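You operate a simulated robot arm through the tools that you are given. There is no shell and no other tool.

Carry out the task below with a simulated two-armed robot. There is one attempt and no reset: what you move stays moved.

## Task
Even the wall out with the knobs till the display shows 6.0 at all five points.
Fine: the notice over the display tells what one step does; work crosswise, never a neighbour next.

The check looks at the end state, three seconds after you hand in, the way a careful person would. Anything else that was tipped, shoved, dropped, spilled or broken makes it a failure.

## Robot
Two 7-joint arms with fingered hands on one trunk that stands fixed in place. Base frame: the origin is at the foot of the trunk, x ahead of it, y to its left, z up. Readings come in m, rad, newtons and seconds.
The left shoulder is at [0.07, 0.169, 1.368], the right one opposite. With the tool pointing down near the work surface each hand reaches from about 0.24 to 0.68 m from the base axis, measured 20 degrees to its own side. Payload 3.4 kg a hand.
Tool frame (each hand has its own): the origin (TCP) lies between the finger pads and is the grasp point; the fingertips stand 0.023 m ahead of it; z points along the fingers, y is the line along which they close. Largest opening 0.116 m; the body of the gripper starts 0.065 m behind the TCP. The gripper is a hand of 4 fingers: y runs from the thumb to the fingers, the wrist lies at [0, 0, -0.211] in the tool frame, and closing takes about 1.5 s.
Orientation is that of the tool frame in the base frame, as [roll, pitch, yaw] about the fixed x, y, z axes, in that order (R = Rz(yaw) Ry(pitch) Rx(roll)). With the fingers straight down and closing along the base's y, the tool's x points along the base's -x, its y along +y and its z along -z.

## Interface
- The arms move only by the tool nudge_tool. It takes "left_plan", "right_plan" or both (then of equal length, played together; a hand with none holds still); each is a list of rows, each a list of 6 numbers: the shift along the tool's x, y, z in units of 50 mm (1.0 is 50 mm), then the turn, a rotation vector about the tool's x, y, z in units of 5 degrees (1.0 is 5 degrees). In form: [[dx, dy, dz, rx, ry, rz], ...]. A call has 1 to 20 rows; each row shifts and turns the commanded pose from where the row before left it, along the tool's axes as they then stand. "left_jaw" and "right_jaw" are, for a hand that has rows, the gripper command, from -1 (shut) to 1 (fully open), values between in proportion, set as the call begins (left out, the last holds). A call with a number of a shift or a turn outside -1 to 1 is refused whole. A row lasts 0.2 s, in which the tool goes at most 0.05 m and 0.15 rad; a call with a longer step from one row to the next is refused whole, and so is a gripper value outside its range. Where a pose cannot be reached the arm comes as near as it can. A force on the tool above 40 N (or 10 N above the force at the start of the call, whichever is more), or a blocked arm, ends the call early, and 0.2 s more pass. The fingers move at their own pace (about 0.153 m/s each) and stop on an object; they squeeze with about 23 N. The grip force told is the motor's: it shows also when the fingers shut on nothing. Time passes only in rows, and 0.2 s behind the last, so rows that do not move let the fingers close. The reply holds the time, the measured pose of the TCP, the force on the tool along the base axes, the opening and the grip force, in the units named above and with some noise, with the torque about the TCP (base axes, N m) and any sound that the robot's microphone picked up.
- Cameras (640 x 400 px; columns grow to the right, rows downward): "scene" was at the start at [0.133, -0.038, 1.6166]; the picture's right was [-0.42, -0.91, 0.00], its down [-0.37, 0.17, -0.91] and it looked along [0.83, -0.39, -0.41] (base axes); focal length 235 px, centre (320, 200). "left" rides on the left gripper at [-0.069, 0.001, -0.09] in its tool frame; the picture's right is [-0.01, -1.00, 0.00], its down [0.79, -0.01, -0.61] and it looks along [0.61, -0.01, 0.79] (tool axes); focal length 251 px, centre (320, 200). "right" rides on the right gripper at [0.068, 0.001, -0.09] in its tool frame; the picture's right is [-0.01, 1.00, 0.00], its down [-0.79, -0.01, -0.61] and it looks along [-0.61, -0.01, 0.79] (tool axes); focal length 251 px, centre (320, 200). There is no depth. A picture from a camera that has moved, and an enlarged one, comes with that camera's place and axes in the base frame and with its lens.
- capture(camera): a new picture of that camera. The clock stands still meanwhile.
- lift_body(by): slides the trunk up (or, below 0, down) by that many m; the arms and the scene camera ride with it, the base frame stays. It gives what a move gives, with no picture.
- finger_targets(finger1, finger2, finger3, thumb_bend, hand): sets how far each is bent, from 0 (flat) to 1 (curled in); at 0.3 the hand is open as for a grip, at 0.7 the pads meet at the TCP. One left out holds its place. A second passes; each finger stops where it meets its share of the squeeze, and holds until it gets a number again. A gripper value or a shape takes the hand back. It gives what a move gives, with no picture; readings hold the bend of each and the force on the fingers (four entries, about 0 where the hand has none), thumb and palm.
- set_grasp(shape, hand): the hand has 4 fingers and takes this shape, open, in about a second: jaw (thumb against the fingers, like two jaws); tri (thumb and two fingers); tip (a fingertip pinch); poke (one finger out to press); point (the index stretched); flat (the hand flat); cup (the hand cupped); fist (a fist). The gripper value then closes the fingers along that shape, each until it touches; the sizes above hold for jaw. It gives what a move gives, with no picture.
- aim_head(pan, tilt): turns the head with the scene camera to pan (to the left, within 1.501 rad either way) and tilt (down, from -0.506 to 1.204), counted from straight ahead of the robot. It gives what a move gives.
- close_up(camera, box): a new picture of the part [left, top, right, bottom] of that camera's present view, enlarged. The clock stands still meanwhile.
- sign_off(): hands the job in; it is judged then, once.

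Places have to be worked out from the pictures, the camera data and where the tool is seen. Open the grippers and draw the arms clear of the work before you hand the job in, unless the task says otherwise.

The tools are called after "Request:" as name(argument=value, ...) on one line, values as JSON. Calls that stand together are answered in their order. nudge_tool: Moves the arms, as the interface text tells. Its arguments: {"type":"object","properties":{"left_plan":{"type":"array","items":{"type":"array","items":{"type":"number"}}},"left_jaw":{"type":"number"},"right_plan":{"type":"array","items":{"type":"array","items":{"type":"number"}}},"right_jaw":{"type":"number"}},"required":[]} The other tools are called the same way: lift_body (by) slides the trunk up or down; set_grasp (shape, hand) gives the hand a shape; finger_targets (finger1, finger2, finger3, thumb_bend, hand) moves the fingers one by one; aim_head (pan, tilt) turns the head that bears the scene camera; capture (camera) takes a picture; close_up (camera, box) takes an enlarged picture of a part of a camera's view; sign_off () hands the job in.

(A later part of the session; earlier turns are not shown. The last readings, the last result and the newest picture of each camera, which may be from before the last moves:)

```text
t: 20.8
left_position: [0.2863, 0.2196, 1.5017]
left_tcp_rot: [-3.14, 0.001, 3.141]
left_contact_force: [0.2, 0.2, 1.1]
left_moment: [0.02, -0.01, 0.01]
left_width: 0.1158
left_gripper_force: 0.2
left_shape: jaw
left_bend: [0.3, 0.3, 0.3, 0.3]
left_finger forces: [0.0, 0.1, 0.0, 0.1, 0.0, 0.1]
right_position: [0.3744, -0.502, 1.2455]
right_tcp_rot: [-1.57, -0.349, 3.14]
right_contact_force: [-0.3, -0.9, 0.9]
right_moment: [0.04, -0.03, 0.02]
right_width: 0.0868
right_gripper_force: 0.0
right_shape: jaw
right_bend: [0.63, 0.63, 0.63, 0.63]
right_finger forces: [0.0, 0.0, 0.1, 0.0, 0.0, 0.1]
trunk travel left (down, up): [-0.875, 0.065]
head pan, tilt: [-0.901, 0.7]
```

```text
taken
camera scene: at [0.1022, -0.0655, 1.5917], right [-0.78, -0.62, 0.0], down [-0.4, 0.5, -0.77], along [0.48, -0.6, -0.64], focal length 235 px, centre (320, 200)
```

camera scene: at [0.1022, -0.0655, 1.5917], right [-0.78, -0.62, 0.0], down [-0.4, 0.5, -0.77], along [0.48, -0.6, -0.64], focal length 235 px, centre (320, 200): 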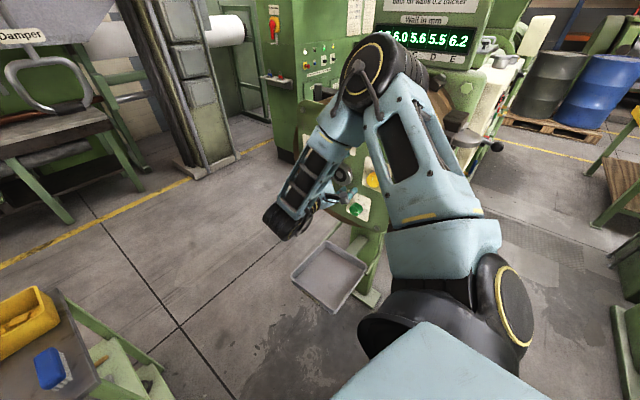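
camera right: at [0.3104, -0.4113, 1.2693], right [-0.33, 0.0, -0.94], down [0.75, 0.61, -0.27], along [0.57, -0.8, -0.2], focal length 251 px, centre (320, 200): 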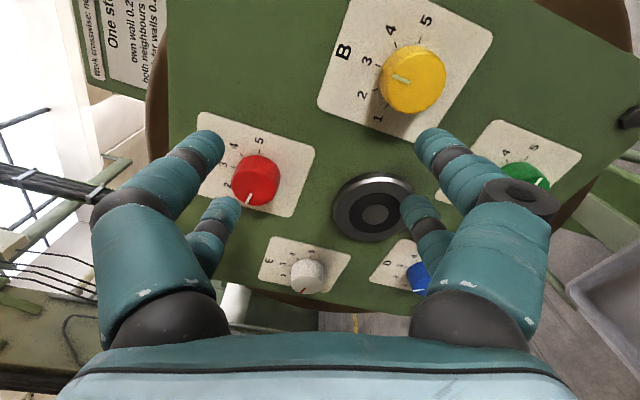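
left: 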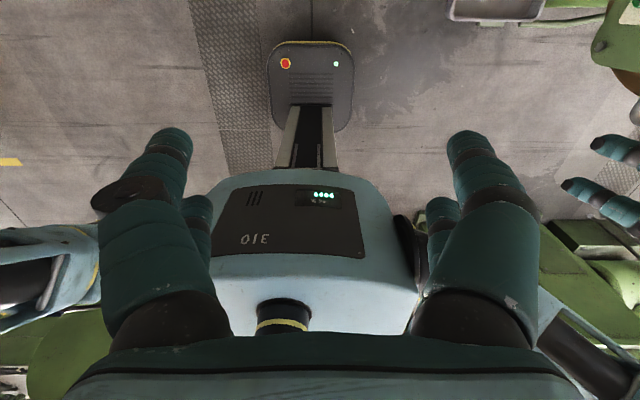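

With the hand here (x 0.374, z 1.245), lowering the trunk 0.2 m will bring it right in front of C, clear of the tray (z≈0.7) and panel. I lower the trunk.

Request:
lift_body(by=-0.2)

Request:
aim_head(pan=-0.9, tilt=0.25)

Request:
capture(camera="scene")

Request:
capture(camera="right")

```text
t: 22.9
left_position: [0.2866, 0.22, 1.3024]
left_tcp_rot: [-3.141, 0.0, -3.141]
left_contact_force: [-0.2, -0.2, -0.5]
left_moment: [0.0, 0.01, 0.0]
left_width: 0.1158
left_gripper_force: 0.1
left_shape: jaw
left_bend: [0.3, 0.3, 0.3, 0.3]
left_finger forces: [0.1, 0.0, 0.0, 0.1, 0.0, 0.0]
right_position: [0.3747, -0.5023, 1.0457]
right_tcp_rot: [-1.571, -0.348, -3.141]
right_contact_force: [0.6, 0.4, 0.7]
right_moment: [0.03, 0.02, -0.01]
right_width: 0.0869
right_gripper_force: 0.0
right_shape: jaw
right_bend: [0.63, 0.63, 0.63, 0.63]
right_finger forces: [0.1, 0.0, 0.0, 0.0, 0.1, 0.1]
trunk travel left (down, up): [-0.675, 0.265]
head pan, tilt: [-0.901, 0.7]
```

```text
t: 23.9
left_position: [0.2866, 0.2204, 1.3024]
left_tcp_rot: [-3.14, 0.001, 3.141]
left_contact_force: [0.0, -0.4, 0.2]
left_moment: [0.0, -0.04, 0.02]
left_width: 0.1159
left_gripper_force: 0.0
left_shape: jaw
left_bend: [0.3, 0.3, 0.3, 0.3]
left_finger forces: [0.1, 0.1, 0.0, 0.0, 0.0, 0.0]
right_position: [0.3763, -0.5026, 1.0466]
right_tcp_rot: [-1.57, -0.348, 3.141]
right_contact_force: [0.1, 0.2, 0.1]
right_moment: [0.04, 0.03, 0.02]
right_width: 0.0871
right_gripper_force: 0.0
right_shape: jaw
right_bend: [0.63, 0.63, 0.63, 0.63]
right_finger forces: [0.1, 0.1, 0.1, 0.0, 0.0, 0.0]
trunk travel left (down, up): [-0.675, 0.265]
head pan, tilt: [-0.901, 0.25]
```

```text
taken
camera scene: at [0.1074, -0.0719, 1.4324], right [-0.78, -0.62, 0.0], down [-0.15, 0.19, -0.97], along [0.6, -0.76, -0.25], focal length 235 px, centre (320, 200)
```

scene: 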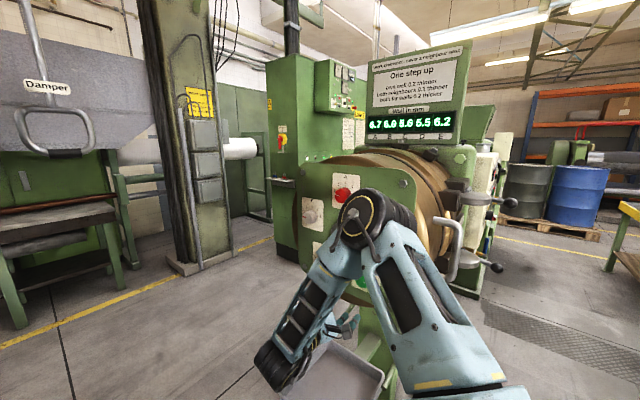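

```text
taken
camera right: at [0.3103, -0.4115, 1.069], right [-0.33, 0.0, -0.94], down [0.75, 0.61, -0.27], along [0.57, -0.8, -0.2], focal length 251 px, centre (320, 200)
```

right: 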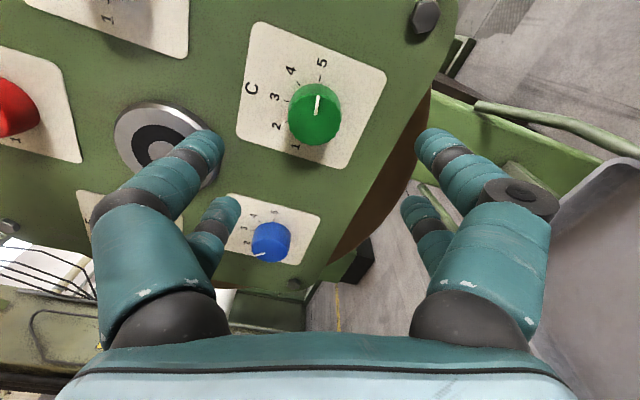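

C is right in front now, and the display stays visible. I zoom in for an accurate centre.

Request:
close_up(camera="right", box=[235, 40, 395, 180])

Request:
close_up(camera="scene", box=[355, 100, 475, 160])

```text
2.86 times, centred on (315, 110) of right
camera zoom: at [0.3103, -0.4115, 1.069], right [-0.33, 0.0, -0.94], down [0.75, 0.61, -0.27], along [0.57, -0.8, -0.2], focal length 718 px, centre (334, 457)
```

zoom: 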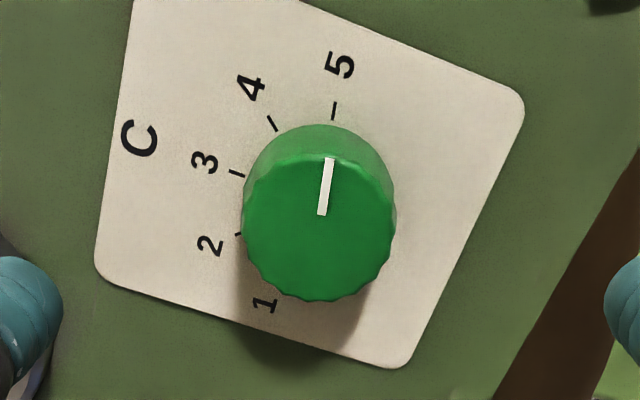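

```text
5.33 times, centred on (415, 130) of scene
camera zoom: at [0.1074, -0.0719, 1.4324], right [-0.78, -0.62, 0.0], down [-0.15, 0.19, -0.97], along [0.6, -0.76, -0.25], focal length 1252 px, centre (-187, 573)
```

zoom: 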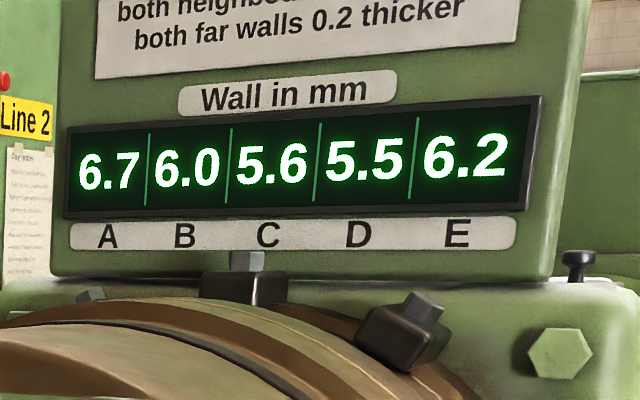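

C measures at (x 0.374, z 1.051). I shift the few mm needed and pre-roll the hand to +40° so the 80° turn is centred.

Request:
nudge_tool(right_plan=[[0.04, -0.09, 0, 0, 0, 1], [0, 0, 0, 0, 0, 1], [0, 0, 0, 0, 0, 1], [0, 0, 0, 0, 0, 1], [0, 0, 0, 0, 0, 1], [0, 0, 0, 0, 0, 1], [0, 0, 0, 0, 0, 1], [0, 0, 0, 0, 0, 1], [0, 0, 0, 0, 0, 1], [0, 0, 0, 0, 0, 1], [0, 0, 0, 0, 0, 1], [0, 0, 0, 0, 0, 1], [0, 0, 0, 0, 0, 0]])

Request:
capture(camera="right")

Request:
capture(camera="scene")

```text
t: 26.6
left_position: [0.2872, 0.2203, 1.3019]
left_tcp_rot: [-3.14, 0.0, -3.141]
left_contact_force: [-1.0, -0.1, -0.6]
left_moment: [0.0, 0.0, -0.03]
left_width: 0.1158
left_gripper_force: 0.0
left_shape: jaw
left_bend: [0.3, 0.3, 0.3, 0.3]
left_finger forces: [0.0, 0.0, 0.0, 0.0, 0.0, 0.0]
right_position: [0.4178, -0.5623, 1.0861]
right_tcp_rot: [-1.572, 0.697, -3.141]
right_contact_force: [0.7, 0.4, 0.7]
right_moment: [-0.01, -0.06, 0.01]
right_width: 0.0868
right_gripper_force: 0.1
right_shape: jaw
right_bend: [0.63, 0.63, 0.63, 0.63]
right_finger forces: [0.1, 0.0, 0.0, 0.1, 0.1, 0.1]
right hand out of reach, approached as far as the arm can: row 8, 9, 10, 11, 12
trunk travel left (down, up): [-0.675, 0.265]
head pan, tilt: [-0.901, 0.25]
```

```text
taken
camera right: at [0.365, -0.4716, 1.0414], right [0.65, 0.0, -0.76], down [0.6, 0.61, 0.52], along [0.46, -0.8, 0.39], focal length 251 px, centre (320, 200)
```

right: 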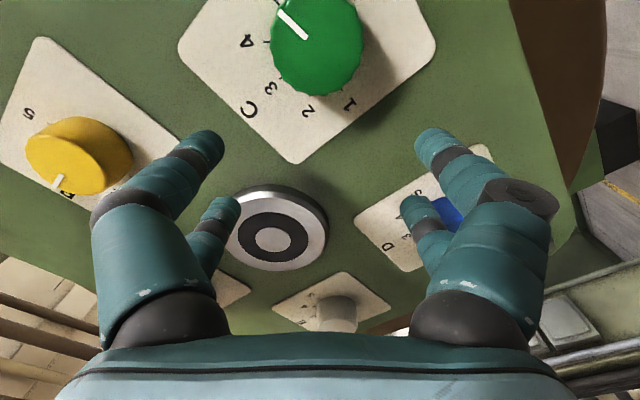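

```text
taken
camera scene: at [0.1074, -0.0715, 1.4325], right [-0.78, -0.62, 0.0], down [-0.15, 0.19, -0.97], along [0.6, -0.76, -0.25], focal length 235 px, centre (320, 200)
```

scene: 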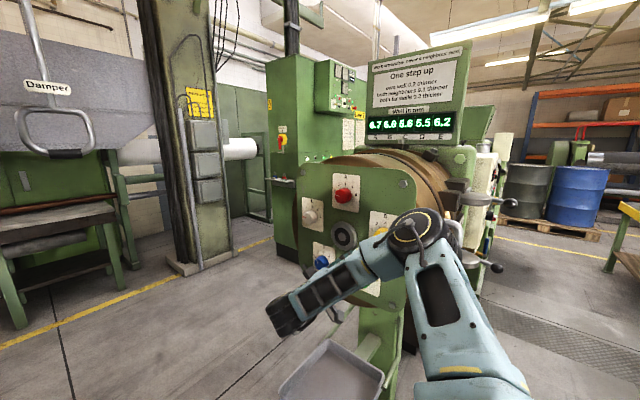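

At that roll the arm ran out of range and drifted to (0.418, −0.562, 1.086), too near the panel. I back off while rolling back to 0°.

Request:
nudge_tool(right_plan=[[0, 0, -0.05, 0, 0, -1], [0, 0, -0.15, 0, 0, -1], [0, 0, -0.2, 0, 0, -1], [0, 0, -0.2, 0, 0, -1], [0, 0, -0.2, 0, 0, -1], [0, 0, -0.2, 0, 0, -1], [0, 0, 0, 0, 0, -1], [0, 0, 0, 0, 0, -1], [0, 0, 0, 0, 0, 0]])

Request:
capture(camera="right")

Request:
capture(camera="scene")

```text
t: 28.6
left_position: [0.2872, 0.2203, 1.3025]
left_tcp_rot: [-3.139, 0.001, 3.141]
left_contact_force: [0.1, -0.4, 0.1]
left_moment: [-0.03, 0.0, 0.04]
left_width: 0.1157
left_gripper_force: 0.0
left_shape: jaw
left_bend: [0.3, 0.3, 0.3, 0.3]
left_finger forces: [0.0, 0.0, 0.1, 0.0, 0.1, 0.1]
right_position: [0.4178, -0.5117, 1.0862]
right_tcp_rot: [-1.571, -0.001, 3.141]
right_contact_force: [-1.5, -0.8, -0.3]
right_moment: [0.01, 0.02, 0.0]
right_width: 0.0867
right_gripper_force: 0.0
right_shape: jaw
right_bend: [0.63, 0.63, 0.63, 0.63]
right_finger forces: [0.1, 0.0, 0.0, 0.0, 0.0, 0.1]
trunk travel left (down, up): [-0.675, 0.265]
head pan, tilt: [-0.901, 0.25]
```

```text
taken
camera right: at [0.3491, -0.4216, 1.0859], right [0.01, 0.0, -1.0], down [0.8, 0.61, 0.01], along [0.61, -0.8, 0.0], focal length 251 px, centre (320, 200)
```

right: 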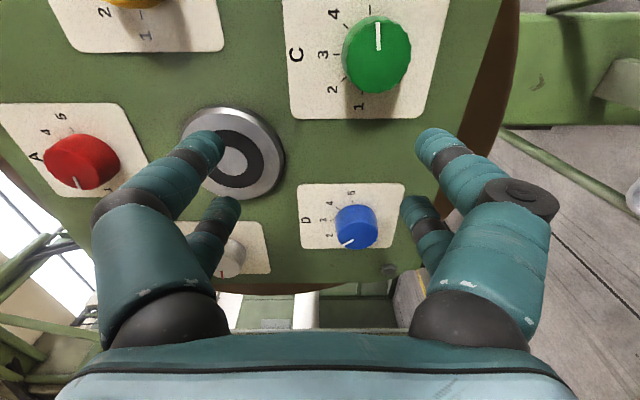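

```text
taken
camera scene: at [0.1074, -0.0719, 1.4325], right [-0.78, -0.62, 0.0], down [-0.15, 0.19, -0.97], along [0.6, -0.76, -0.25], focal length 235 px, centre (320, 200)
```

scene: 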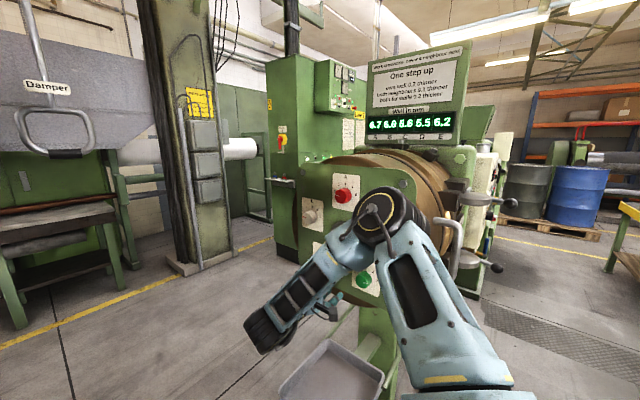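

C is still at 5 and re-measures at (0.3735, 1.0505). I move over it at roll 0° and go in around the knob.

Request:
nudge_tool(right_plan=[[0.44, 0.36, 0, 0, 0, 0], [0.44, 0.36, 0, 0, 0, 0], [0, 0, 0, 0, 0, 0]])

Request:
capture(camera="right")

```text
t: 29.4
left_position: [0.2876, 0.2193, 1.3014]
left_tcp_rot: [-3.14, 0.0, -3.141]
left_contact_force: [0.5, 0.5, 0.7]
left_moment: [-0.01, -0.02, -0.02]
left_width: 0.1158
left_gripper_force: 0.1
left_shape: jaw
left_bend: [0.3, 0.3, 0.3, 0.3]
left_finger forces: [0.1, 0.0, 0.0, 0.0, 0.0, 0.1]
right_position: [0.3742, -0.5116, 1.0497]
right_tcp_rot: [-1.571, 0.001, -3.141]
right_contact_force: [0.3, -0.2, 0.3]
right_moment: [-0.03, -0.01, 0.01]
right_width: 0.0867
right_gripper_force: 0.0
right_shape: jaw
right_bend: [0.63, 0.63, 0.63, 0.63]
right_finger forces: [0.0, 0.1, 0.1, 0.1, 0.0, 0.0]
trunk travel left (down, up): [-0.675, 0.265]
head pan, tilt: [-0.901, 0.25]
```

```text
taken
camera right: at [0.3048, -0.4213, 1.0497], right [0.01, 0.0, -1.0], down [0.8, 0.61, 0.01], along [0.61, -0.8, 0.01], focal length 251 px, centre (320, 200)
```

right: 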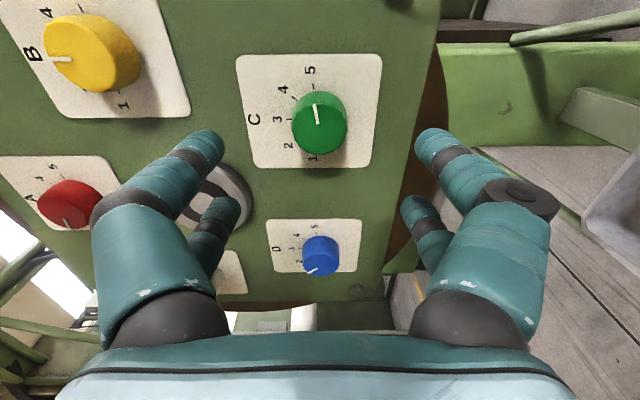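

Reached (0.374, −0.512, 1.050), aligned with C. I go in 80 mm.

Request:
nudge_tool(right_plan=[[0, 0, 0.4, 0, 0, 0], [0, 0, 0.4, 0, 0, 0], [0, 0, 0.4, 0, 0, 0], [0, 0, 0.2, 0, 0, 0], [0, 0, 0.2, 0, 0, 0], [0, 0, 0, 0, 0, 0]])

Request:
capture(camera="right")

```text
t: 30.9
left_position: [0.2872, 0.2202, 1.3033]
left_tcp_rot: [-3.14, 0.0, 3.141]
left_contact_force: [0.0, 0.1, 0.8]
left_moment: [-0.01, 0.04, 0.0]
left_width: 0.1159
left_gripper_force: 0.0
left_shape: jaw
left_bend: [0.3, 0.3, 0.3, 0.3]
left_finger forces: [0.0, 0.0, 0.0, 0.0, 0.0, 0.0]
right_position: [0.374, -0.5919, 1.0486]
right_tcp_rot: [-1.572, -0.001, -3.141]
right_contact_force: [0.4, -1.2, -0.3]
right_moment: [-0.02, 0.0, -0.01]
right_width: 0.0864
right_gripper_force: 0.0
right_shape: jaw
right_bend: [0.63, 0.63, 0.63, 0.63]
right_finger forces: [0.0, 0.0, 0.1, 0.1, 0.0, 0.1]
trunk travel left (down, up): [-0.675, 0.265]
head pan, tilt: [-0.901, 0.25]
```

```text
taken
camera right: at [0.305, -0.5009, 1.0491], right [0.01, 0.0, -1.0], down [0.8, 0.61, 0.01], along [0.61, -0.8, 0.01], focal length 251 px, centre (320, 200)
```

right: 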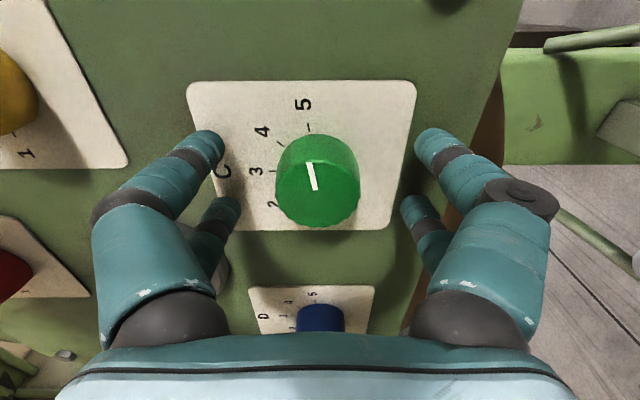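

Centred on C. I close the fingers on it.

Request:
nudge_tool(right_plan=[[0, 0, 0, 0, 0, 0], [0, 0, 0, 0, 0, 0], [0, 0, 0, 0, 0, 0], [0, 0, 0, 0, 0, 0], [0, 0, 0, 0, 0, 0], [0, 0, 0, 0, 0, 0]], right_jaw=-1)

Request:
nudge_tool(right_plan=[[0, 0, 0, 0, 0, -1], [0, 0, 0, 0, 0, -1], [0, 0, 0, 0, 0, -1], [0, 0, 0, 0, 0, -1], [0, 0, 0, 0, 0, -1], [0, 0, 0, 0, 0, -1], [0, 0, 0, 0, 0, -1], [0, 0, 0, 0, 0, -1]])

Request:
capture(camera="right")

Request:
close_up(camera="scene", box=[355, 100, 475, 160])

```text
t: 32.2
left_position: [0.2862, 0.2207, 1.3019]
left_tcp_rot: [-3.14, 0.001, 3.14]
left_contact_force: [-0.6, -0.8, 0.2]
left_moment: [-0.01, 0.01, -0.01]
left_width: 0.116
left_gripper_force: 0.0
left_shape: jaw
left_bend: [0.3, 0.3, 0.3, 0.3]
left_finger forces: [0.0, 0.0, 0.0, 0.1, 0.1, 0.0]
right_position: [0.3733, -0.5924, 1.0485]
right_tcp_rot: [-1.571, 0.0, -3.141]
right_contact_force: [0.7, -1.9, 2.3]
right_moment: [-0.06, 0.05, -0.01]
right_width: 0.018
right_gripper_force: 22.8
right_shape: jaw
right_bend: [0.73, 0.73, 0.73, 0.76]
right_finger forces: [21.5, 19.9, 21.0, 0.0, 18.4, 0.0]
trunk travel left (down, up): [-0.675, 0.265]
head pan, tilt: [-0.901, 0.25]
```

```text
t: 34.0
left_position: [0.2884, 0.2202, 1.3021]
left_tcp_rot: [-3.138, 0.0, 3.14]
left_contact_force: [1.3, -0.1, -0.5]
left_moment: [-0.01, 0.01, 0.02]
left_width: 0.116
left_gripper_force: 0.1
left_shape: jaw
left_bend: [0.3, 0.3, 0.3, 0.3]
left_finger forces: [0.0, 0.0, 0.1, 0.0, 0.0, 0.0]
right_position: [0.3737, -0.5931, 1.0502]
right_tcp_rot: [-1.57, -0.7, 3.139]
right_contact_force: [-1.5, 3.4, -2.9]
right_moment: [0.05, 0.0, -0.05]
right_width: 0.0181
right_gripper_force: 23.2
right_shape: jaw
right_bend: [0.73, 0.73, 0.73, 0.76]
right_finger forces: [24.7, 23.1, 20.1, 0.0, 19.1, 0.0]
trunk travel left (down, up): [-0.675, 0.265]
head pan, tilt: [-0.901, 0.25]
```

```text
taken
camera right: at [0.3202, -0.5013, 1.0939], right [-0.64, 0.0, -0.77], down [0.61, 0.61, -0.51], along [0.47, -0.8, -0.39], focal length 251 px, centre (320, 200)
```

right: 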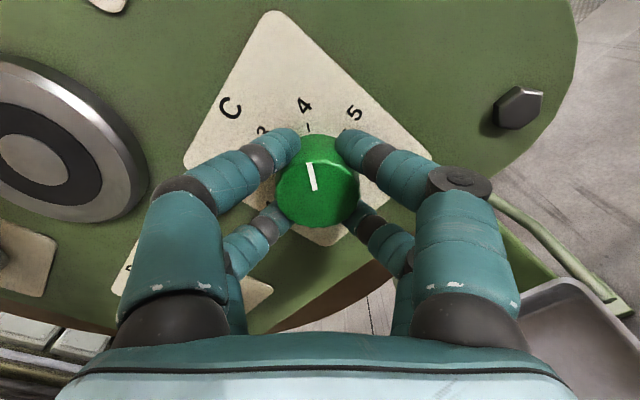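

```text
5.33 times, centred on (415, 130) of scene
camera zoom: at [0.1068, -0.0713, 1.4325], right [-0.78, -0.62, 0.0], down [-0.15, 0.19, -0.97], along [0.6, -0.76, -0.25], focal length 1252 px, centre (-187, 573)
```

zoom: 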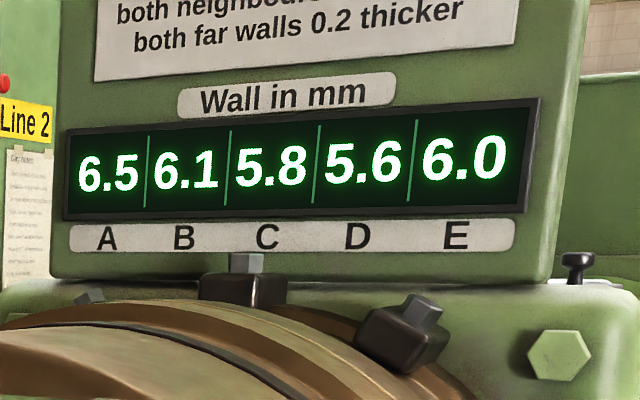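

One step down on C done (6.5 6.1 5.8 5.6 6.0, as predicted). I open, roll back +40° around the knob, and regrip for the second step.

Request:
nudge_tool(right_plan=[[0, 0, 0, 0, 0, 0], [0, 0, 0, 0, 0, 0], [0, 0, 0, 0, 0, 0], [0, 0, 0, 0, 0, 0], [0, 0, 0, 0, 0, 1], [0, 0, 0, 0, 0, 1], [0, 0, 0, 0, 0, 1], [0, 0, 0, 0, 0, 1], [0, 0, 0, 0, 0, 1], [0, 0, 0, 0, 0, 1], [0, 0, 0, 0, 0, 1], [0, 0, 0, 0, 0, 1], [0, 0, 0, 0, 0, 0]], right_jaw=0.3)

Request:
capture(camera="right")

Request:
close_up(camera="scene", box=[355, 100, 475, 160])

```text
t: 36.9
left_position: [0.2867, 0.2207, 1.3023]
left_tcp_rot: [-3.141, -0.001, 3.142]
left_contact_force: [-0.2, 0.2, -0.1]
left_moment: [-0.01, -0.01, 0.01]
left_width: 0.1161
left_gripper_force: 0.0
left_shape: jaw
left_bend: [0.3, 0.3, 0.3, 0.3]
left_finger forces: [0.1, 0.0, 0.0, 0.0, 0.1, 0.1]
right_position: [0.3737, -0.5915, 1.0501]
right_tcp_rot: [-1.571, 0.003, -3.141]
right_contact_force: [-0.6, 0.0, -0.4]
right_moment: [0.01, -0.02, 0.0]
right_width: 0.075
right_gripper_force: 0.0
right_shape: jaw
right_bend: [0.7, 0.7, 0.7, 0.7]
right_finger forces: [0.0, 0.0, 0.1, 0.0, 0.1, 0.1]
trunk travel left (down, up): [-0.675, 0.265]
head pan, tilt: [-0.901, 0.25]
```

```text
taken
camera right: at [0.3045, -0.5017, 1.0494], right [0.01, 0.0, -1.0], down [0.8, 0.61, 0.01], along [0.61, -0.8, 0.01], focal length 251 px, centre (320, 200)
```

right: 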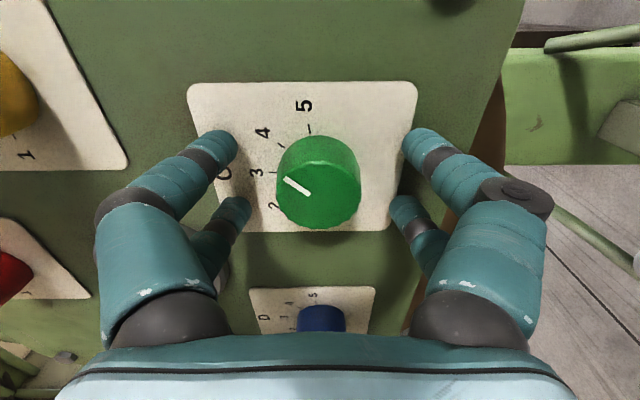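

```text
5.33 times, centred on (415, 130) of scene
camera zoom: at [0.1074, -0.0719, 1.4325], right [-0.78, -0.62, 0.0], down [-0.15, 0.19, -0.97], along [0.6, -0.76, -0.25], focal length 1252 px, centre (-187, 573)
```

zoom: 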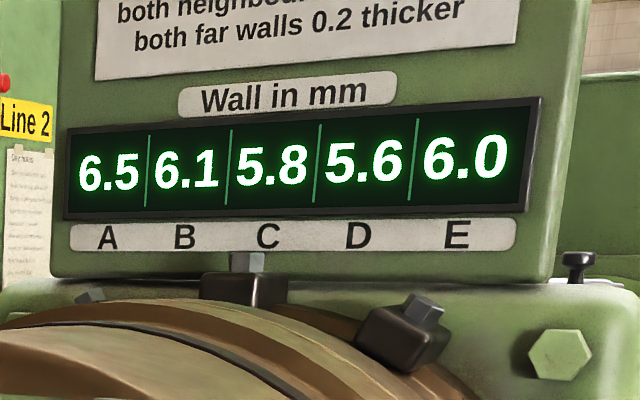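

C sits at 4 and the display holds. I regrip and turn the second −40°.

Request:
nudge_tool(right_plan=[[0, 0, 0, 0, 0, 0], [0, 0, 0, 0, 0, 0], [0, 0, 0, 0, 0, 0], [0, 0, 0, 0, 0, 0], [0, 0, 0, 0, 0, 0], [0, 0, 0, 0, 0, 0]], right_jaw=-1)

Request:
nudge_tool(right_plan=[[0, 0, 0, 0, 0, -1], [0, 0, 0, 0, 0, -1], [0, 0, 0, 0, 0, -1], [0, 0, 0, 0, 0, -1], [0, 0, 0, 0, 0, -1], [0, 0, 0, 0, 0, -1], [0, 0, 0, 0, 0, -1], [0, 0, 0, 0, 0, -1]])

Request:
capture(camera="right")

Request:
close_up(camera="scene", box=[355, 100, 475, 160])

```text
t: 38.2
left_position: [0.2875, 0.2193, 1.3029]
left_tcp_rot: [-3.14, 0.002, 3.141]
left_contact_force: [0.2, -0.4, 0.4]
left_moment: [0.0, 0.02, -0.03]
left_width: 0.1158
left_gripper_force: 0.1
left_shape: jaw
left_bend: [0.3, 0.3, 0.3, 0.3]
left_finger forces: [0.0, 0.0, 0.1, 0.0, 0.0, 0.1]
right_position: [0.3735, -0.5933, 1.0496]
right_tcp_rot: [-1.57, -0.001, 3.14]
right_contact_force: [0.1, -0.7, -0.1]
right_moment: [0.0, -0.01, 0.06]
right_width: 0.0176
right_gripper_force: 23.5
right_shape: jaw
right_bend: [0.73, 0.73, 0.73, 0.76]
right_finger forces: [22.7, 23.3, 21.3, 0.1, 17.2, 0.0]
trunk travel left (down, up): [-0.675, 0.265]
head pan, tilt: [-0.901, 0.25]
```

```text
t: 40.0
left_position: [0.2865, 0.2204, 1.3021]
left_tcp_rot: [-3.14, -0.002, 3.141]
left_contact_force: [-0.3, -0.2, -0.3]
left_moment: [-0.01, 0.02, 0.01]
left_width: 0.116
left_gripper_force: 0.1
left_shape: jaw
left_bend: [0.3, 0.3, 0.3, 0.3]
left_finger forces: [0.0, 0.0, 0.0, 0.0, 0.0, 0.0]
right_position: [0.374, -0.5927, 1.0507]
right_tcp_rot: [-1.57, -0.7, 3.14]
right_contact_force: [1.5, -3.1, 7.0]
right_moment: [-0.1, -0.01, 0.05]
right_width: 0.0174
right_gripper_force: 22.9
right_shape: jaw
right_bend: [0.73, 0.73, 0.73, 0.76]
right_finger forces: [23.6, 22.6, 24.5, 0.0, 20.1, 0.1]
trunk travel left (down, up): [-0.675, 0.265]
head pan, tilt: [-0.901, 0.25]
```

```text
taken
camera right: at [0.3201, -0.5012, 1.0938], right [-0.64, 0.0, -0.77], down [0.61, 0.61, -0.51], along [0.47, -0.8, -0.39], focal length 251 px, centre (320, 200)
```

right: 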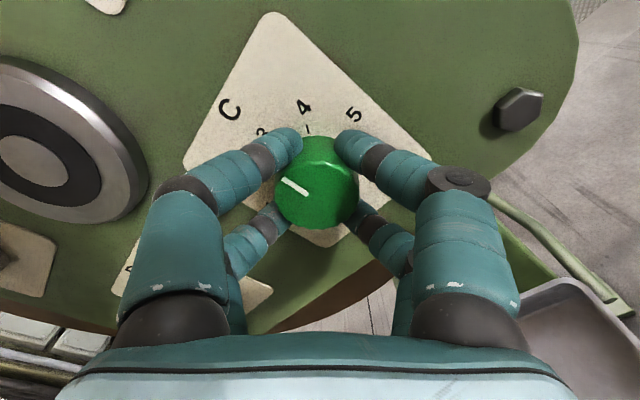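

```text
5.33 times, centred on (415, 130) of scene
camera zoom: at [0.1071, -0.0714, 1.4326], right [-0.78, -0.62, 0.0], down [-0.15, 0.19, -0.97], along [0.6, -0.76, -0.25], focal length 1252 px, centre (-187, 573)
```

zoom: 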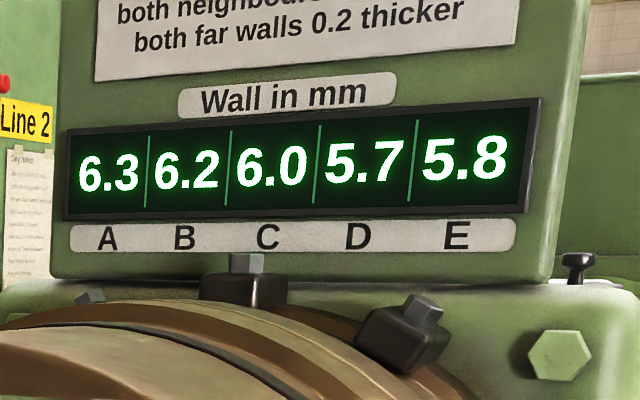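

C is now two steps down (6.3 6.2 6.0 5.7 5.8, as predicted). I release C, retreat, and roll back toward 0°.

Request:
nudge_tool(right_plan=[[0, 0, 0, 0, 0, 0], [0, 0, 0, 0, 0, 0], [0, 0, 0, 0, 0, 0], [0, 0, 0, 0, 0, 0], [0, 0, -0.4, 0, 0, 0], [0, 0, -0.4, 0, 0, 0], [0, 0, -0.4, 0, 0, 1], [0, 0, -0.3, 0, 0, 1], [0, 0, 0, 0, 0, 1], [0, 0, 0, 0, 0, 1], [0, 0, 0, 0, 0, 0]], right_jaw=0.5)

Request:
capture(camera="right")

Request:
close_up(camera="scene", box=[355, 100, 475, 160])

```text
t: 42.5
left_position: [0.2873, 0.2207, 1.3024]
left_tcp_rot: [-3.14, -0.001, -3.14]
left_contact_force: [0.3, 0.3, 0.0]
left_moment: [0.01, -0.03, 0.03]
left_width: 0.1157
left_gripper_force: 0.0
left_shape: jaw
left_bend: [0.3, 0.3, 0.3, 0.3]
left_finger forces: [0.1, 0.1, 0.0, 0.1, 0.0, 0.0]
right_position: [0.3742, -0.518, 1.0492]
right_tcp_rot: [-1.571, -0.349, 3.14]
right_contact_force: [0.3, 0.0, 0.2]
right_moment: [0.01, 0.01, -0.03]
right_width: 0.0865
right_gripper_force: 0.1
right_shape: jaw
right_bend: [0.63, 0.63, 0.63, 0.63]
right_finger forces: [0.1, 0.0, 0.0, 0.1, 0.0, 0.0]
trunk travel left (down, up): [-0.675, 0.265]
head pan, tilt: [-0.901, 0.25]
```

```text
taken
camera right: at [0.3091, -0.4269, 1.073], right [-0.33, 0.0, -0.94], down [0.75, 0.61, -0.26], along [0.57, -0.8, -0.2], focal length 251 px, centre (320, 200)
```

right: 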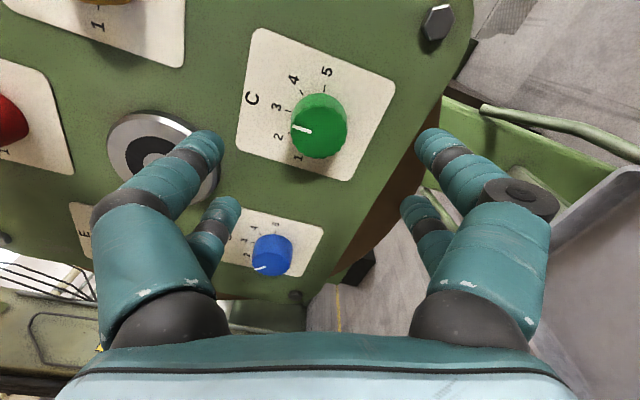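

```text
5.33 times, centred on (415, 130) of scene
camera zoom: at [0.1074, -0.0718, 1.4325], right [-0.78, -0.62, 0.0], down [-0.15, 0.19, -0.97], along [0.6, -0.76, -0.25], focal length 1252 px, centre (-187, 573)
```

zoom: 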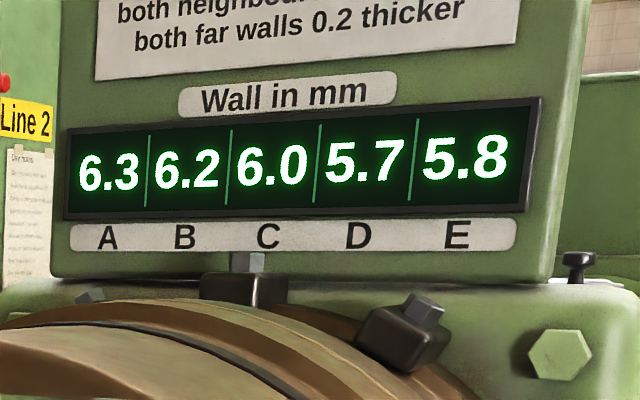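

C reads 3. Next is E (not a neighbour of C): I move across at this safe distance to in front of E, estimated (0.571, 1.192).

Request:
nudge_tool(right_plan=[[-0.454, -0.673, 0, 0, 0, 0], [-0.454, -0.673, 0, 0, 0, 0], [-0.454, -0.673, 0, 0, 0, 0], [-0.454, -0.673, 0, 0, 0, 0], [-0.454, -0.673, 0, 0, 0, 0], [-0.454, -0.673, 0, 0, 0, 0], [0, 0, 0, 0, 0, 0]])

Request:
capture(camera="right")

Request:
capture(camera="scene")

```text
t: 44.0
left_position: [0.287, 0.2191, 1.3022]
left_tcp_rot: [-3.141, 0.0, 3.141]
left_contact_force: [-0.6, -0.7, 0.8]
left_moment: [0.03, 0.02, 0.0]
left_width: 0.1159
left_gripper_force: 0.0
left_shape: jaw
left_bend: [0.3, 0.3, 0.3, 0.3]
left_finger forces: [0.0, 0.1, 0.0, 0.0, 0.1, 0.0]
right_position: [0.5709, -0.5188, 1.1937]
right_tcp_rot: [-1.571, -0.349, 3.14]
right_contact_force: [-0.3, 0.3, 0.5]
right_moment: [0.01, 0.01, 0.01]
right_width: 0.0867
right_gripper_force: 0.0
right_shape: jaw
right_bend: [0.63, 0.63, 0.63, 0.63]
right_finger forces: [0.0, 0.0, 0.0, 0.0, 0.0, 0.0]
trunk travel left (down, up): [-0.675, 0.265]
head pan, tilt: [-0.901, 0.25]
```

```text
taken
camera right: at [0.5049, -0.4286, 1.2179], right [-0.33, 0.0, -0.94], down [0.75, 0.61, -0.27], along [0.57, -0.8, -0.2], focal length 251 px, centre (320, 200)
```

right: 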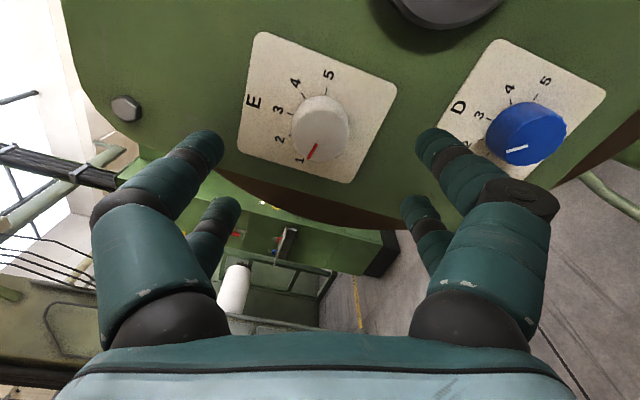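

```text
taken
camera scene: at [0.1069, -0.0721, 1.4325], right [-0.78, -0.62, 0.0], down [-0.15, 0.19, -0.97], along [0.6, -0.76, -0.25], focal length 235 px, centre (320, 200)
```

scene: 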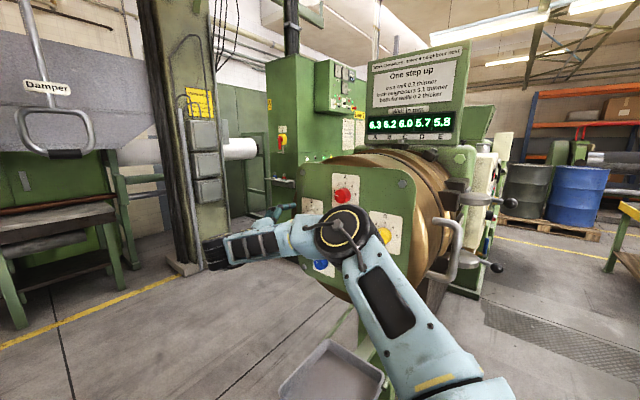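

In front of E at (0.571, 1.194), arm well within reach. I zoom to refine E's centre.

Request:
close_up(camera="right", box=[235, 50, 395, 190])

```text
2.86 times, centred on (315, 120) of right
camera zoom: at [0.5049, -0.4286, 1.2179], right [-0.33, 0.0, -0.94], down [0.75, 0.61, -0.27], along [0.57, -0.8, -0.2], focal length 718 px, centre (334, 429)
```

zoom: 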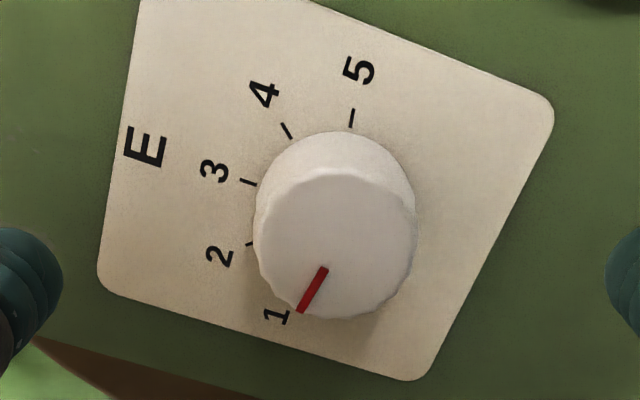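

E is aligned with the hand to within about 1 mm, and still at 1. I test that the roll up to +20° is reachable here before gripping.

Request:
nudge_tool(right_plan=[[0, 0, 0, 0, 0, 1], [0, 0, 0, 0, 0, 1], [0, 0, 0, 0, 0, 1], [0, 0, 0, 0, 0, 1], [0, 0, 0, 0, 0, 1], [0, 0, 0, 0, 0, 1], [0, 0, 0, 0, 0, 1], [0, 0, 0, 0, 0, 1]])

```text
t: 45.9
left_position: [0.2868, 0.2203, 1.302]
left_tcp_rot: [-3.14, -0.001, -3.141]
left_contact_force: [-0.3, -0.4, -0.1]
left_moment: [0.01, 0.03, -0.01]
left_width: 0.1158
left_gripper_force: 0.1
left_shape: jaw
left_bend: [0.3, 0.3, 0.3, 0.3]
left_finger forces: [0.1, 0.1, 0.1, 0.0, 0.0, 0.0]
right_position: [0.5706, -0.5183, 1.1919]
right_tcp_rot: [-1.571, 0.351, -3.141]
right_contact_force: [0.5, 0.2, -0.4]
right_moment: [0.01, -0.02, 0.01]
right_width: 0.0869
right_gripper_force: 0.1
right_shape: jaw
right_bend: [0.63, 0.63, 0.63, 0.63]
right_finger forces: [0.1, 0.1, 0.0, 0.0, 0.0, 0.1]
trunk travel left (down, up): [-0.675, 0.265]
head pan, tilt: [-0.901, 0.25]
```

The roll is reachable. I roll back to −20° and go in around E.

Request:
nudge_tool(right_plan=[[0, 0, 0, 0, 0, -1], [0, 0, 0, 0, 0, -1], [0, 0, 0, 0, 0, -1], [0, 0, 0, 0, 0, -1], [0, 0, 0, 0, 0, -1], [0, 0, 0, 0, 0, -1], [0, 0, 0, 0, 0, -1], [0, 0, 0, 0, 0, -1], [0, 0, 0.37, 0, 0, 0], [0, 0, 0.37, 0, 0, 0], [0, 0, 0.37, 0, 0, 0], [0, 0, 0.2, 0, 0, 0], [0, 0, 0.17, 0, 0, 0], [0, 0, 0, 0, 0, 0]])

Request:
capture(camera="right")

```text
t: 48.9
left_position: [0.288, 0.2194, 1.3021]
left_tcp_rot: [-3.141, 0.001, -3.14]
left_contact_force: [-0.7, 0.0, -0.7]
left_moment: [0.0, -0.01, -0.02]
left_width: 0.116
left_gripper_force: 0.0
left_shape: jaw
left_bend: [0.3, 0.3, 0.3, 0.3]
left_finger forces: [0.0, 0.1, 0.1, 0.1, 0.0, 0.0]
right_position: [0.5707, -0.5924, 1.1926]
right_tcp_rot: [-1.571, -0.349, 3.141]
right_contact_force: [0.7, 1.4, -0.1]
right_moment: [-0.01, -0.04, 0.02]
right_width: 0.0867
right_gripper_force: 0.0
right_shape: jaw
right_bend: [0.63, 0.63, 0.63, 0.63]
right_finger forces: [0.0, 0.0, 0.0, 0.0, 0.1, 0.0]
trunk travel left (down, up): [-0.675, 0.265]
head pan, tilt: [-0.901, 0.25]
```

```text
taken
camera right: at [0.5051, -0.501, 1.2156], right [-0.33, 0.0, -0.94], down [0.75, 0.61, -0.27], along [0.57, -0.8, -0.2], focal length 251 px, centre (320, 200)
```

right: 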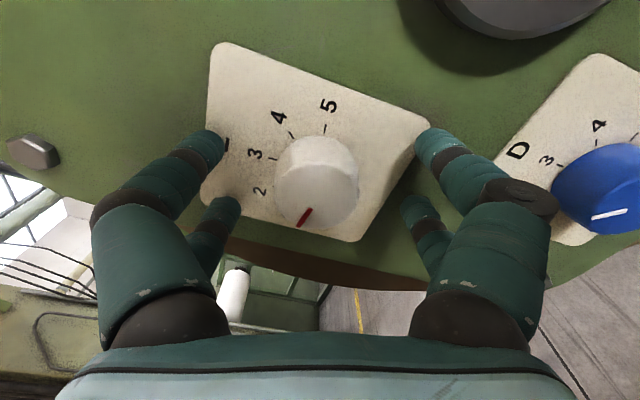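

E is centred between the fingers. I close on it and turn +40° (one step up, clockwise).

Request:
nudge_tool(right_plan=[[0, 0, 0, 0, 0, 0], [0, 0, 0, 0, 0, 0], [0, 0, 0, 0, 0, 0], [0, 0, 0, 0, 0, 0], [0, 0, 0, 0, 0, 0], [0, 0, 0, 0, 0, 0]], right_jaw=-1)

Request:
nudge_tool(right_plan=[[0, 0, 0, 0, 0, 1], [0, 0, 0, 0, 0, 1], [0, 0, 0, 0, 0, 1], [0, 0, 0, 0, 0, 1], [0, 0, 0, 0, 0, 1], [0, 0, 0, 0, 0, 1], [0, 0, 0, 0, 0, 1], [0, 0, 0, 0, 0, 1]])

Request:
capture(camera="right")

Request:
close_up(camera="scene", box=[355, 100, 475, 160])

```text
t: 50.2
left_position: [0.287, 0.2191, 1.3014]
left_tcp_rot: [-3.141, -0.001, 3.141]
left_contact_force: [0.2, 0.1, -0.8]
left_moment: [0.0, 0.0, 0.02]
left_width: 0.1158
left_gripper_force: 0.1
left_shape: jaw
left_bend: [0.3, 0.3, 0.3, 0.3]
left_finger forces: [0.0, 0.0, 0.0, 0.1, 0.0, 0.1]
right_position: [0.5701, -0.5929, 1.1927]
right_tcp_rot: [-1.571, -0.35, 3.141]
right_contact_force: [-1.4, 1.8, -2.6]
right_moment: [0.04, 0.01, 0.02]
right_width: 0.0176
right_gripper_force: 22.7
right_shape: jaw
right_bend: [0.72, 0.72, 0.73, 0.77]
right_finger forces: [21.5, 23.3, 22.2, 0.0, 18.6, 0.0]
trunk travel left (down, up): [-0.675, 0.265]
head pan, tilt: [-0.901, 0.25]
```

```text
t: 52.0
left_position: [0.288, 0.2197, 1.3024]
left_tcp_rot: [3.142, 0.002, 3.14]
left_contact_force: [0.4, 0.2, 0.4]
left_moment: [0.0, 0.01, -0.01]
left_width: 0.1158
left_gripper_force: 0.1
left_shape: jaw
left_bend: [0.3, 0.3, 0.3, 0.3]
left_finger forces: [0.0, 0.1, 0.0, 0.0, 0.1, 0.0]
right_position: [0.5725, -0.5914, 1.1923]
right_tcp_rot: [-1.569, 0.349, -3.14]
right_contact_force: [-3.4, 5.1, -11.7]
right_moment: [0.17, 0.0, -0.03]
right_width: 0.017
right_gripper_force: 22.6
right_shape: jaw
right_bend: [0.72, 0.72, 0.73, 0.77]
right_finger forces: [27.7, 25.6, 21.2, 0.1, 19.4, 0.0]
trunk travel left (down, up): [-0.675, 0.265]
head pan, tilt: [-0.901, 0.25]
```

```text
taken
camera right: at [0.5072, -0.5012, 1.168], right [0.35, 0.0, -0.94], down [0.74, 0.61, 0.28], along [0.57, -0.8, 0.21], focal length 251 px, centre (320, 200)
```

right: 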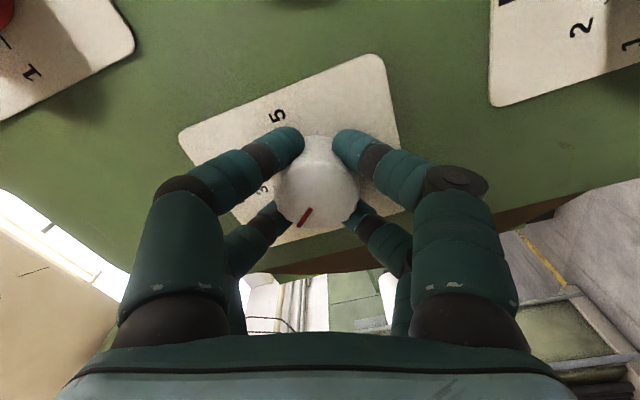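

```text
5.33 times, centred on (415, 130) of scene
camera zoom: at [0.1081, -0.0726, 1.4324], right [-0.78, -0.62, 0.0], down [-0.15, 0.19, -0.97], along [0.6, -0.76, -0.25], focal length 1252 px, centre (-187, 573)
```

zoom: 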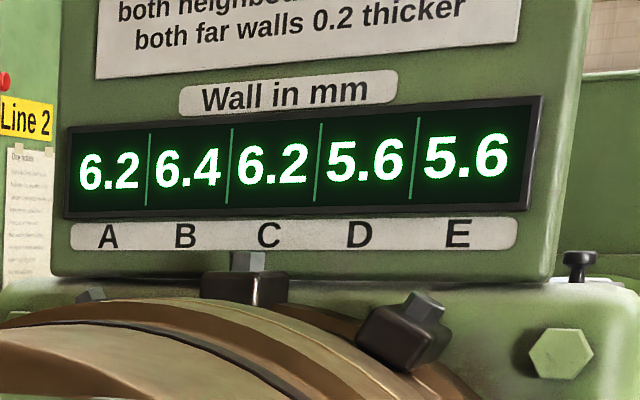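

The display shows 6.2 6.4 6.2 5.6 5.6 as predicted. I release E, retreat straight, and roll back to −20°.

Request:
nudge_tool(right_plan=[[0, 0, 0, 0, 0, 0], [0, 0, 0, 0, 0, 0], [0, 0, 0, 0, 0, 0], [0, 0, 0, 0, 0, 0], [0, 0, -0.4, 0, 0, 0], [0, 0, -0.4, 0, 0, 0], [0, 0, -0.4, 0, 0, 0], [0, 0, -0.4, 0, 0, 0], [0, 0, 0, 0, 0, -1], [0, 0, 0, 0, 0, -1], [0, 0, 0, 0, 0, -1], [0, 0, 0, 0, 0, -1], [0, 0, 0, 0, 0, -1], [0, 0, 0, 0, 0, -1], [0, 0, 0, 0, 0, -1], [0, 0, 0, 0, 0, -1], [0, 0, 0, 0, 0, 0]], right_jaw=0.5)

Request:
capture(camera="right")

Request:
close_up(camera="scene", box=[355, 100, 475, 160])

```text
t: 55.6
left_position: [0.2871, 0.2193, 1.3028]
left_tcp_rot: [-3.141, 0.002, -3.14]
left_contact_force: [0.2, -0.8, -1.3]
left_moment: [-0.01, -0.01, -0.01]
left_width: 0.1161
left_gripper_force: 0.0
left_shape: jaw
left_bend: [0.3, 0.3, 0.3, 0.3]
left_finger forces: [0.0, 0.1, 0.0, 0.0, 0.0, 0.0]
right_position: [0.5706, -0.5115, 1.1939]
right_tcp_rot: [-1.571, -0.351, 3.141]
right_contact_force: [-0.1, 0.2, 0.4]
right_moment: [0.02, 0.0, 0.02]
right_width: 0.0868
right_gripper_force: 0.1
right_shape: jaw
right_bend: [0.63, 0.63, 0.63, 0.63]
right_finger forces: [0.0, 0.0, 0.1, 0.0, 0.1, 0.1]
trunk travel left (down, up): [-0.675, 0.265]
head pan, tilt: [-0.901, 0.25]
```

```text
taken
camera right: at [0.5061, -0.4213, 1.2159], right [-0.33, 0.0, -0.94], down [0.75, 0.61, -0.27], along [0.57, -0.8, -0.2], focal length 251 px, centre (320, 200)
```

right: 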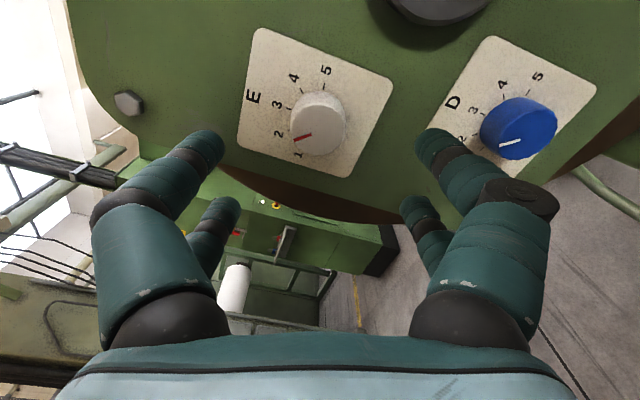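

```text
5.33 times, centred on (415, 130) of scene
camera zoom: at [0.1074, -0.0719, 1.4324], right [-0.78, -0.62, 0.0], down [-0.15, 0.19, -0.97], along [0.6, -0.76, -0.25], focal length 1252 px, centre (-187, 573)
```

zoom: 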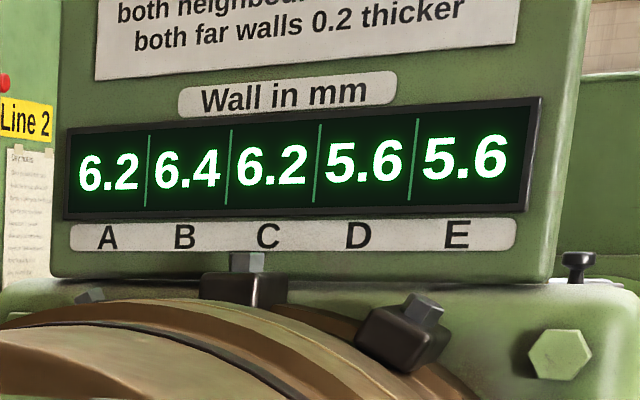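

E reads 2. Last is B (not a neighbour of E): I raise the trunk by 0.146 m to give the arm a good posture for B, which is close in.

Request:
lift_body(by=0.146)

Request:
nudge_tool(right_plan=[[0.52, 0.572, 0, 0, 0, 0], [0.52, 0.572, 0, 0, 0, 0], [0.52, 0.572, 0, 0, 0, 0], [0.52, 0.572, 0, 0, 0, 0], [0.52, 0.572, 0, 0, 0, 0], [0, 0, 0, 0, 0, 0]])

Request:
capture(camera="right")

Request:
capture(camera="scene")

```text
t: 57.4
left_position: [0.287, 0.2208, 1.4466]
left_tcp_rot: [-3.138, 0.0, -3.141]
left_contact_force: [-0.8, 0.2, 0.2]
left_moment: [0.01, 0.01, 0.0]
left_width: 0.1157
left_gripper_force: 0.1
left_shape: jaw
left_bend: [0.3, 0.3, 0.3, 0.3]
left_finger forces: [0.0, 0.1, 0.1, 0.1, 0.0, 0.0]
right_position: [0.571, -0.5117, 1.3391]
right_tcp_rot: [-1.57, -0.349, -3.141]
right_contact_force: [-0.7, 0.5, -0.1]
right_moment: [-0.02, 0.04, 0.02]
right_width: 0.0867
right_gripper_force: 0.0
right_shape: jaw
right_bend: [0.63, 0.63, 0.63, 0.63]
right_finger forces: [0.0, 0.0, 0.0, 0.0, 0.0, 0.0]
trunk travel left (down, up): [-0.821, 0.119]
head pan, tilt: [-0.901, 0.25]
```

```text
t: 58.8
left_position: [0.2879, 0.2202, 1.4485]
left_tcp_rot: [-3.139, 0.001, 3.141]
left_contact_force: [-0.2, -0.2, -0.3]
left_moment: [0.03, 0.02, 0.02]
left_width: 0.1158
left_gripper_force: 0.0
left_shape: jaw
left_bend: [0.3, 0.3, 0.3, 0.3]
left_finger forces: [0.1, 0.1, 0.0, 0.0, 0.0, 0.2]
right_position: [0.3984, -0.5113, 1.2478]
right_tcp_rot: [-1.571, -0.351, 3.141]
right_contact_force: [0.4, 0.0, 0.2]
right_moment: [0.0, 0.03, -0.03]
right_width: 0.0868
right_gripper_force: 0.1
right_shape: jaw
right_bend: [0.63, 0.63, 0.63, 0.63]
right_finger forces: [0.0, 0.0, 0.0, 0.1, 0.0, 0.0]
trunk travel left (down, up): [-0.821, 0.119]
head pan, tilt: [-0.901, 0.25]
```

```text
taken
camera right: at [0.3343, -0.4211, 1.2708], right [-0.33, 0.0, -0.94], down [0.75, 0.61, -0.27], along [0.57, -0.8, -0.2], focal length 251 px, centre (320, 200)
```

right: 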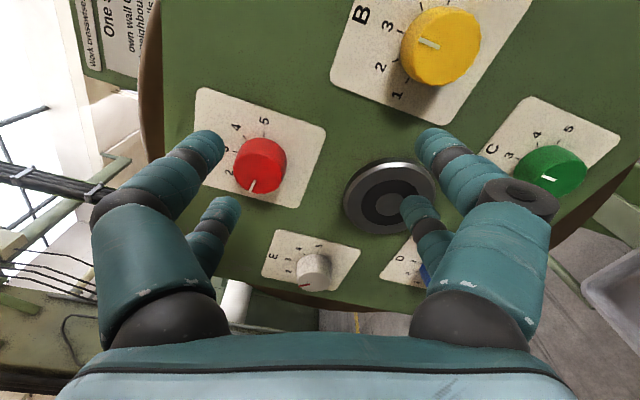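

```text
taken
camera scene: at [0.108, -0.0717, 1.5784], right [-0.78, -0.62, 0.0], down [-0.15, 0.19, -0.97], along [0.6, -0.76, -0.25], focal length 235 px, centre (320, 200)
```

scene: 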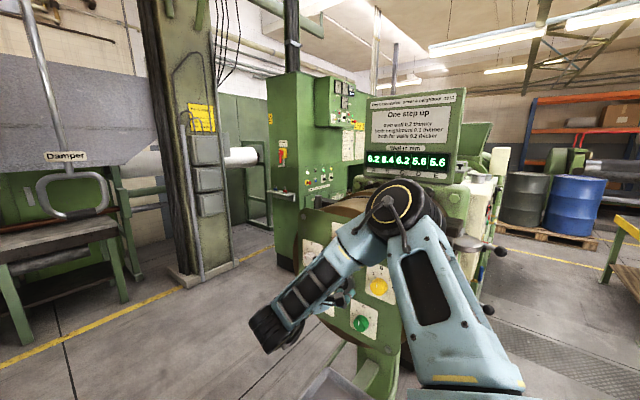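

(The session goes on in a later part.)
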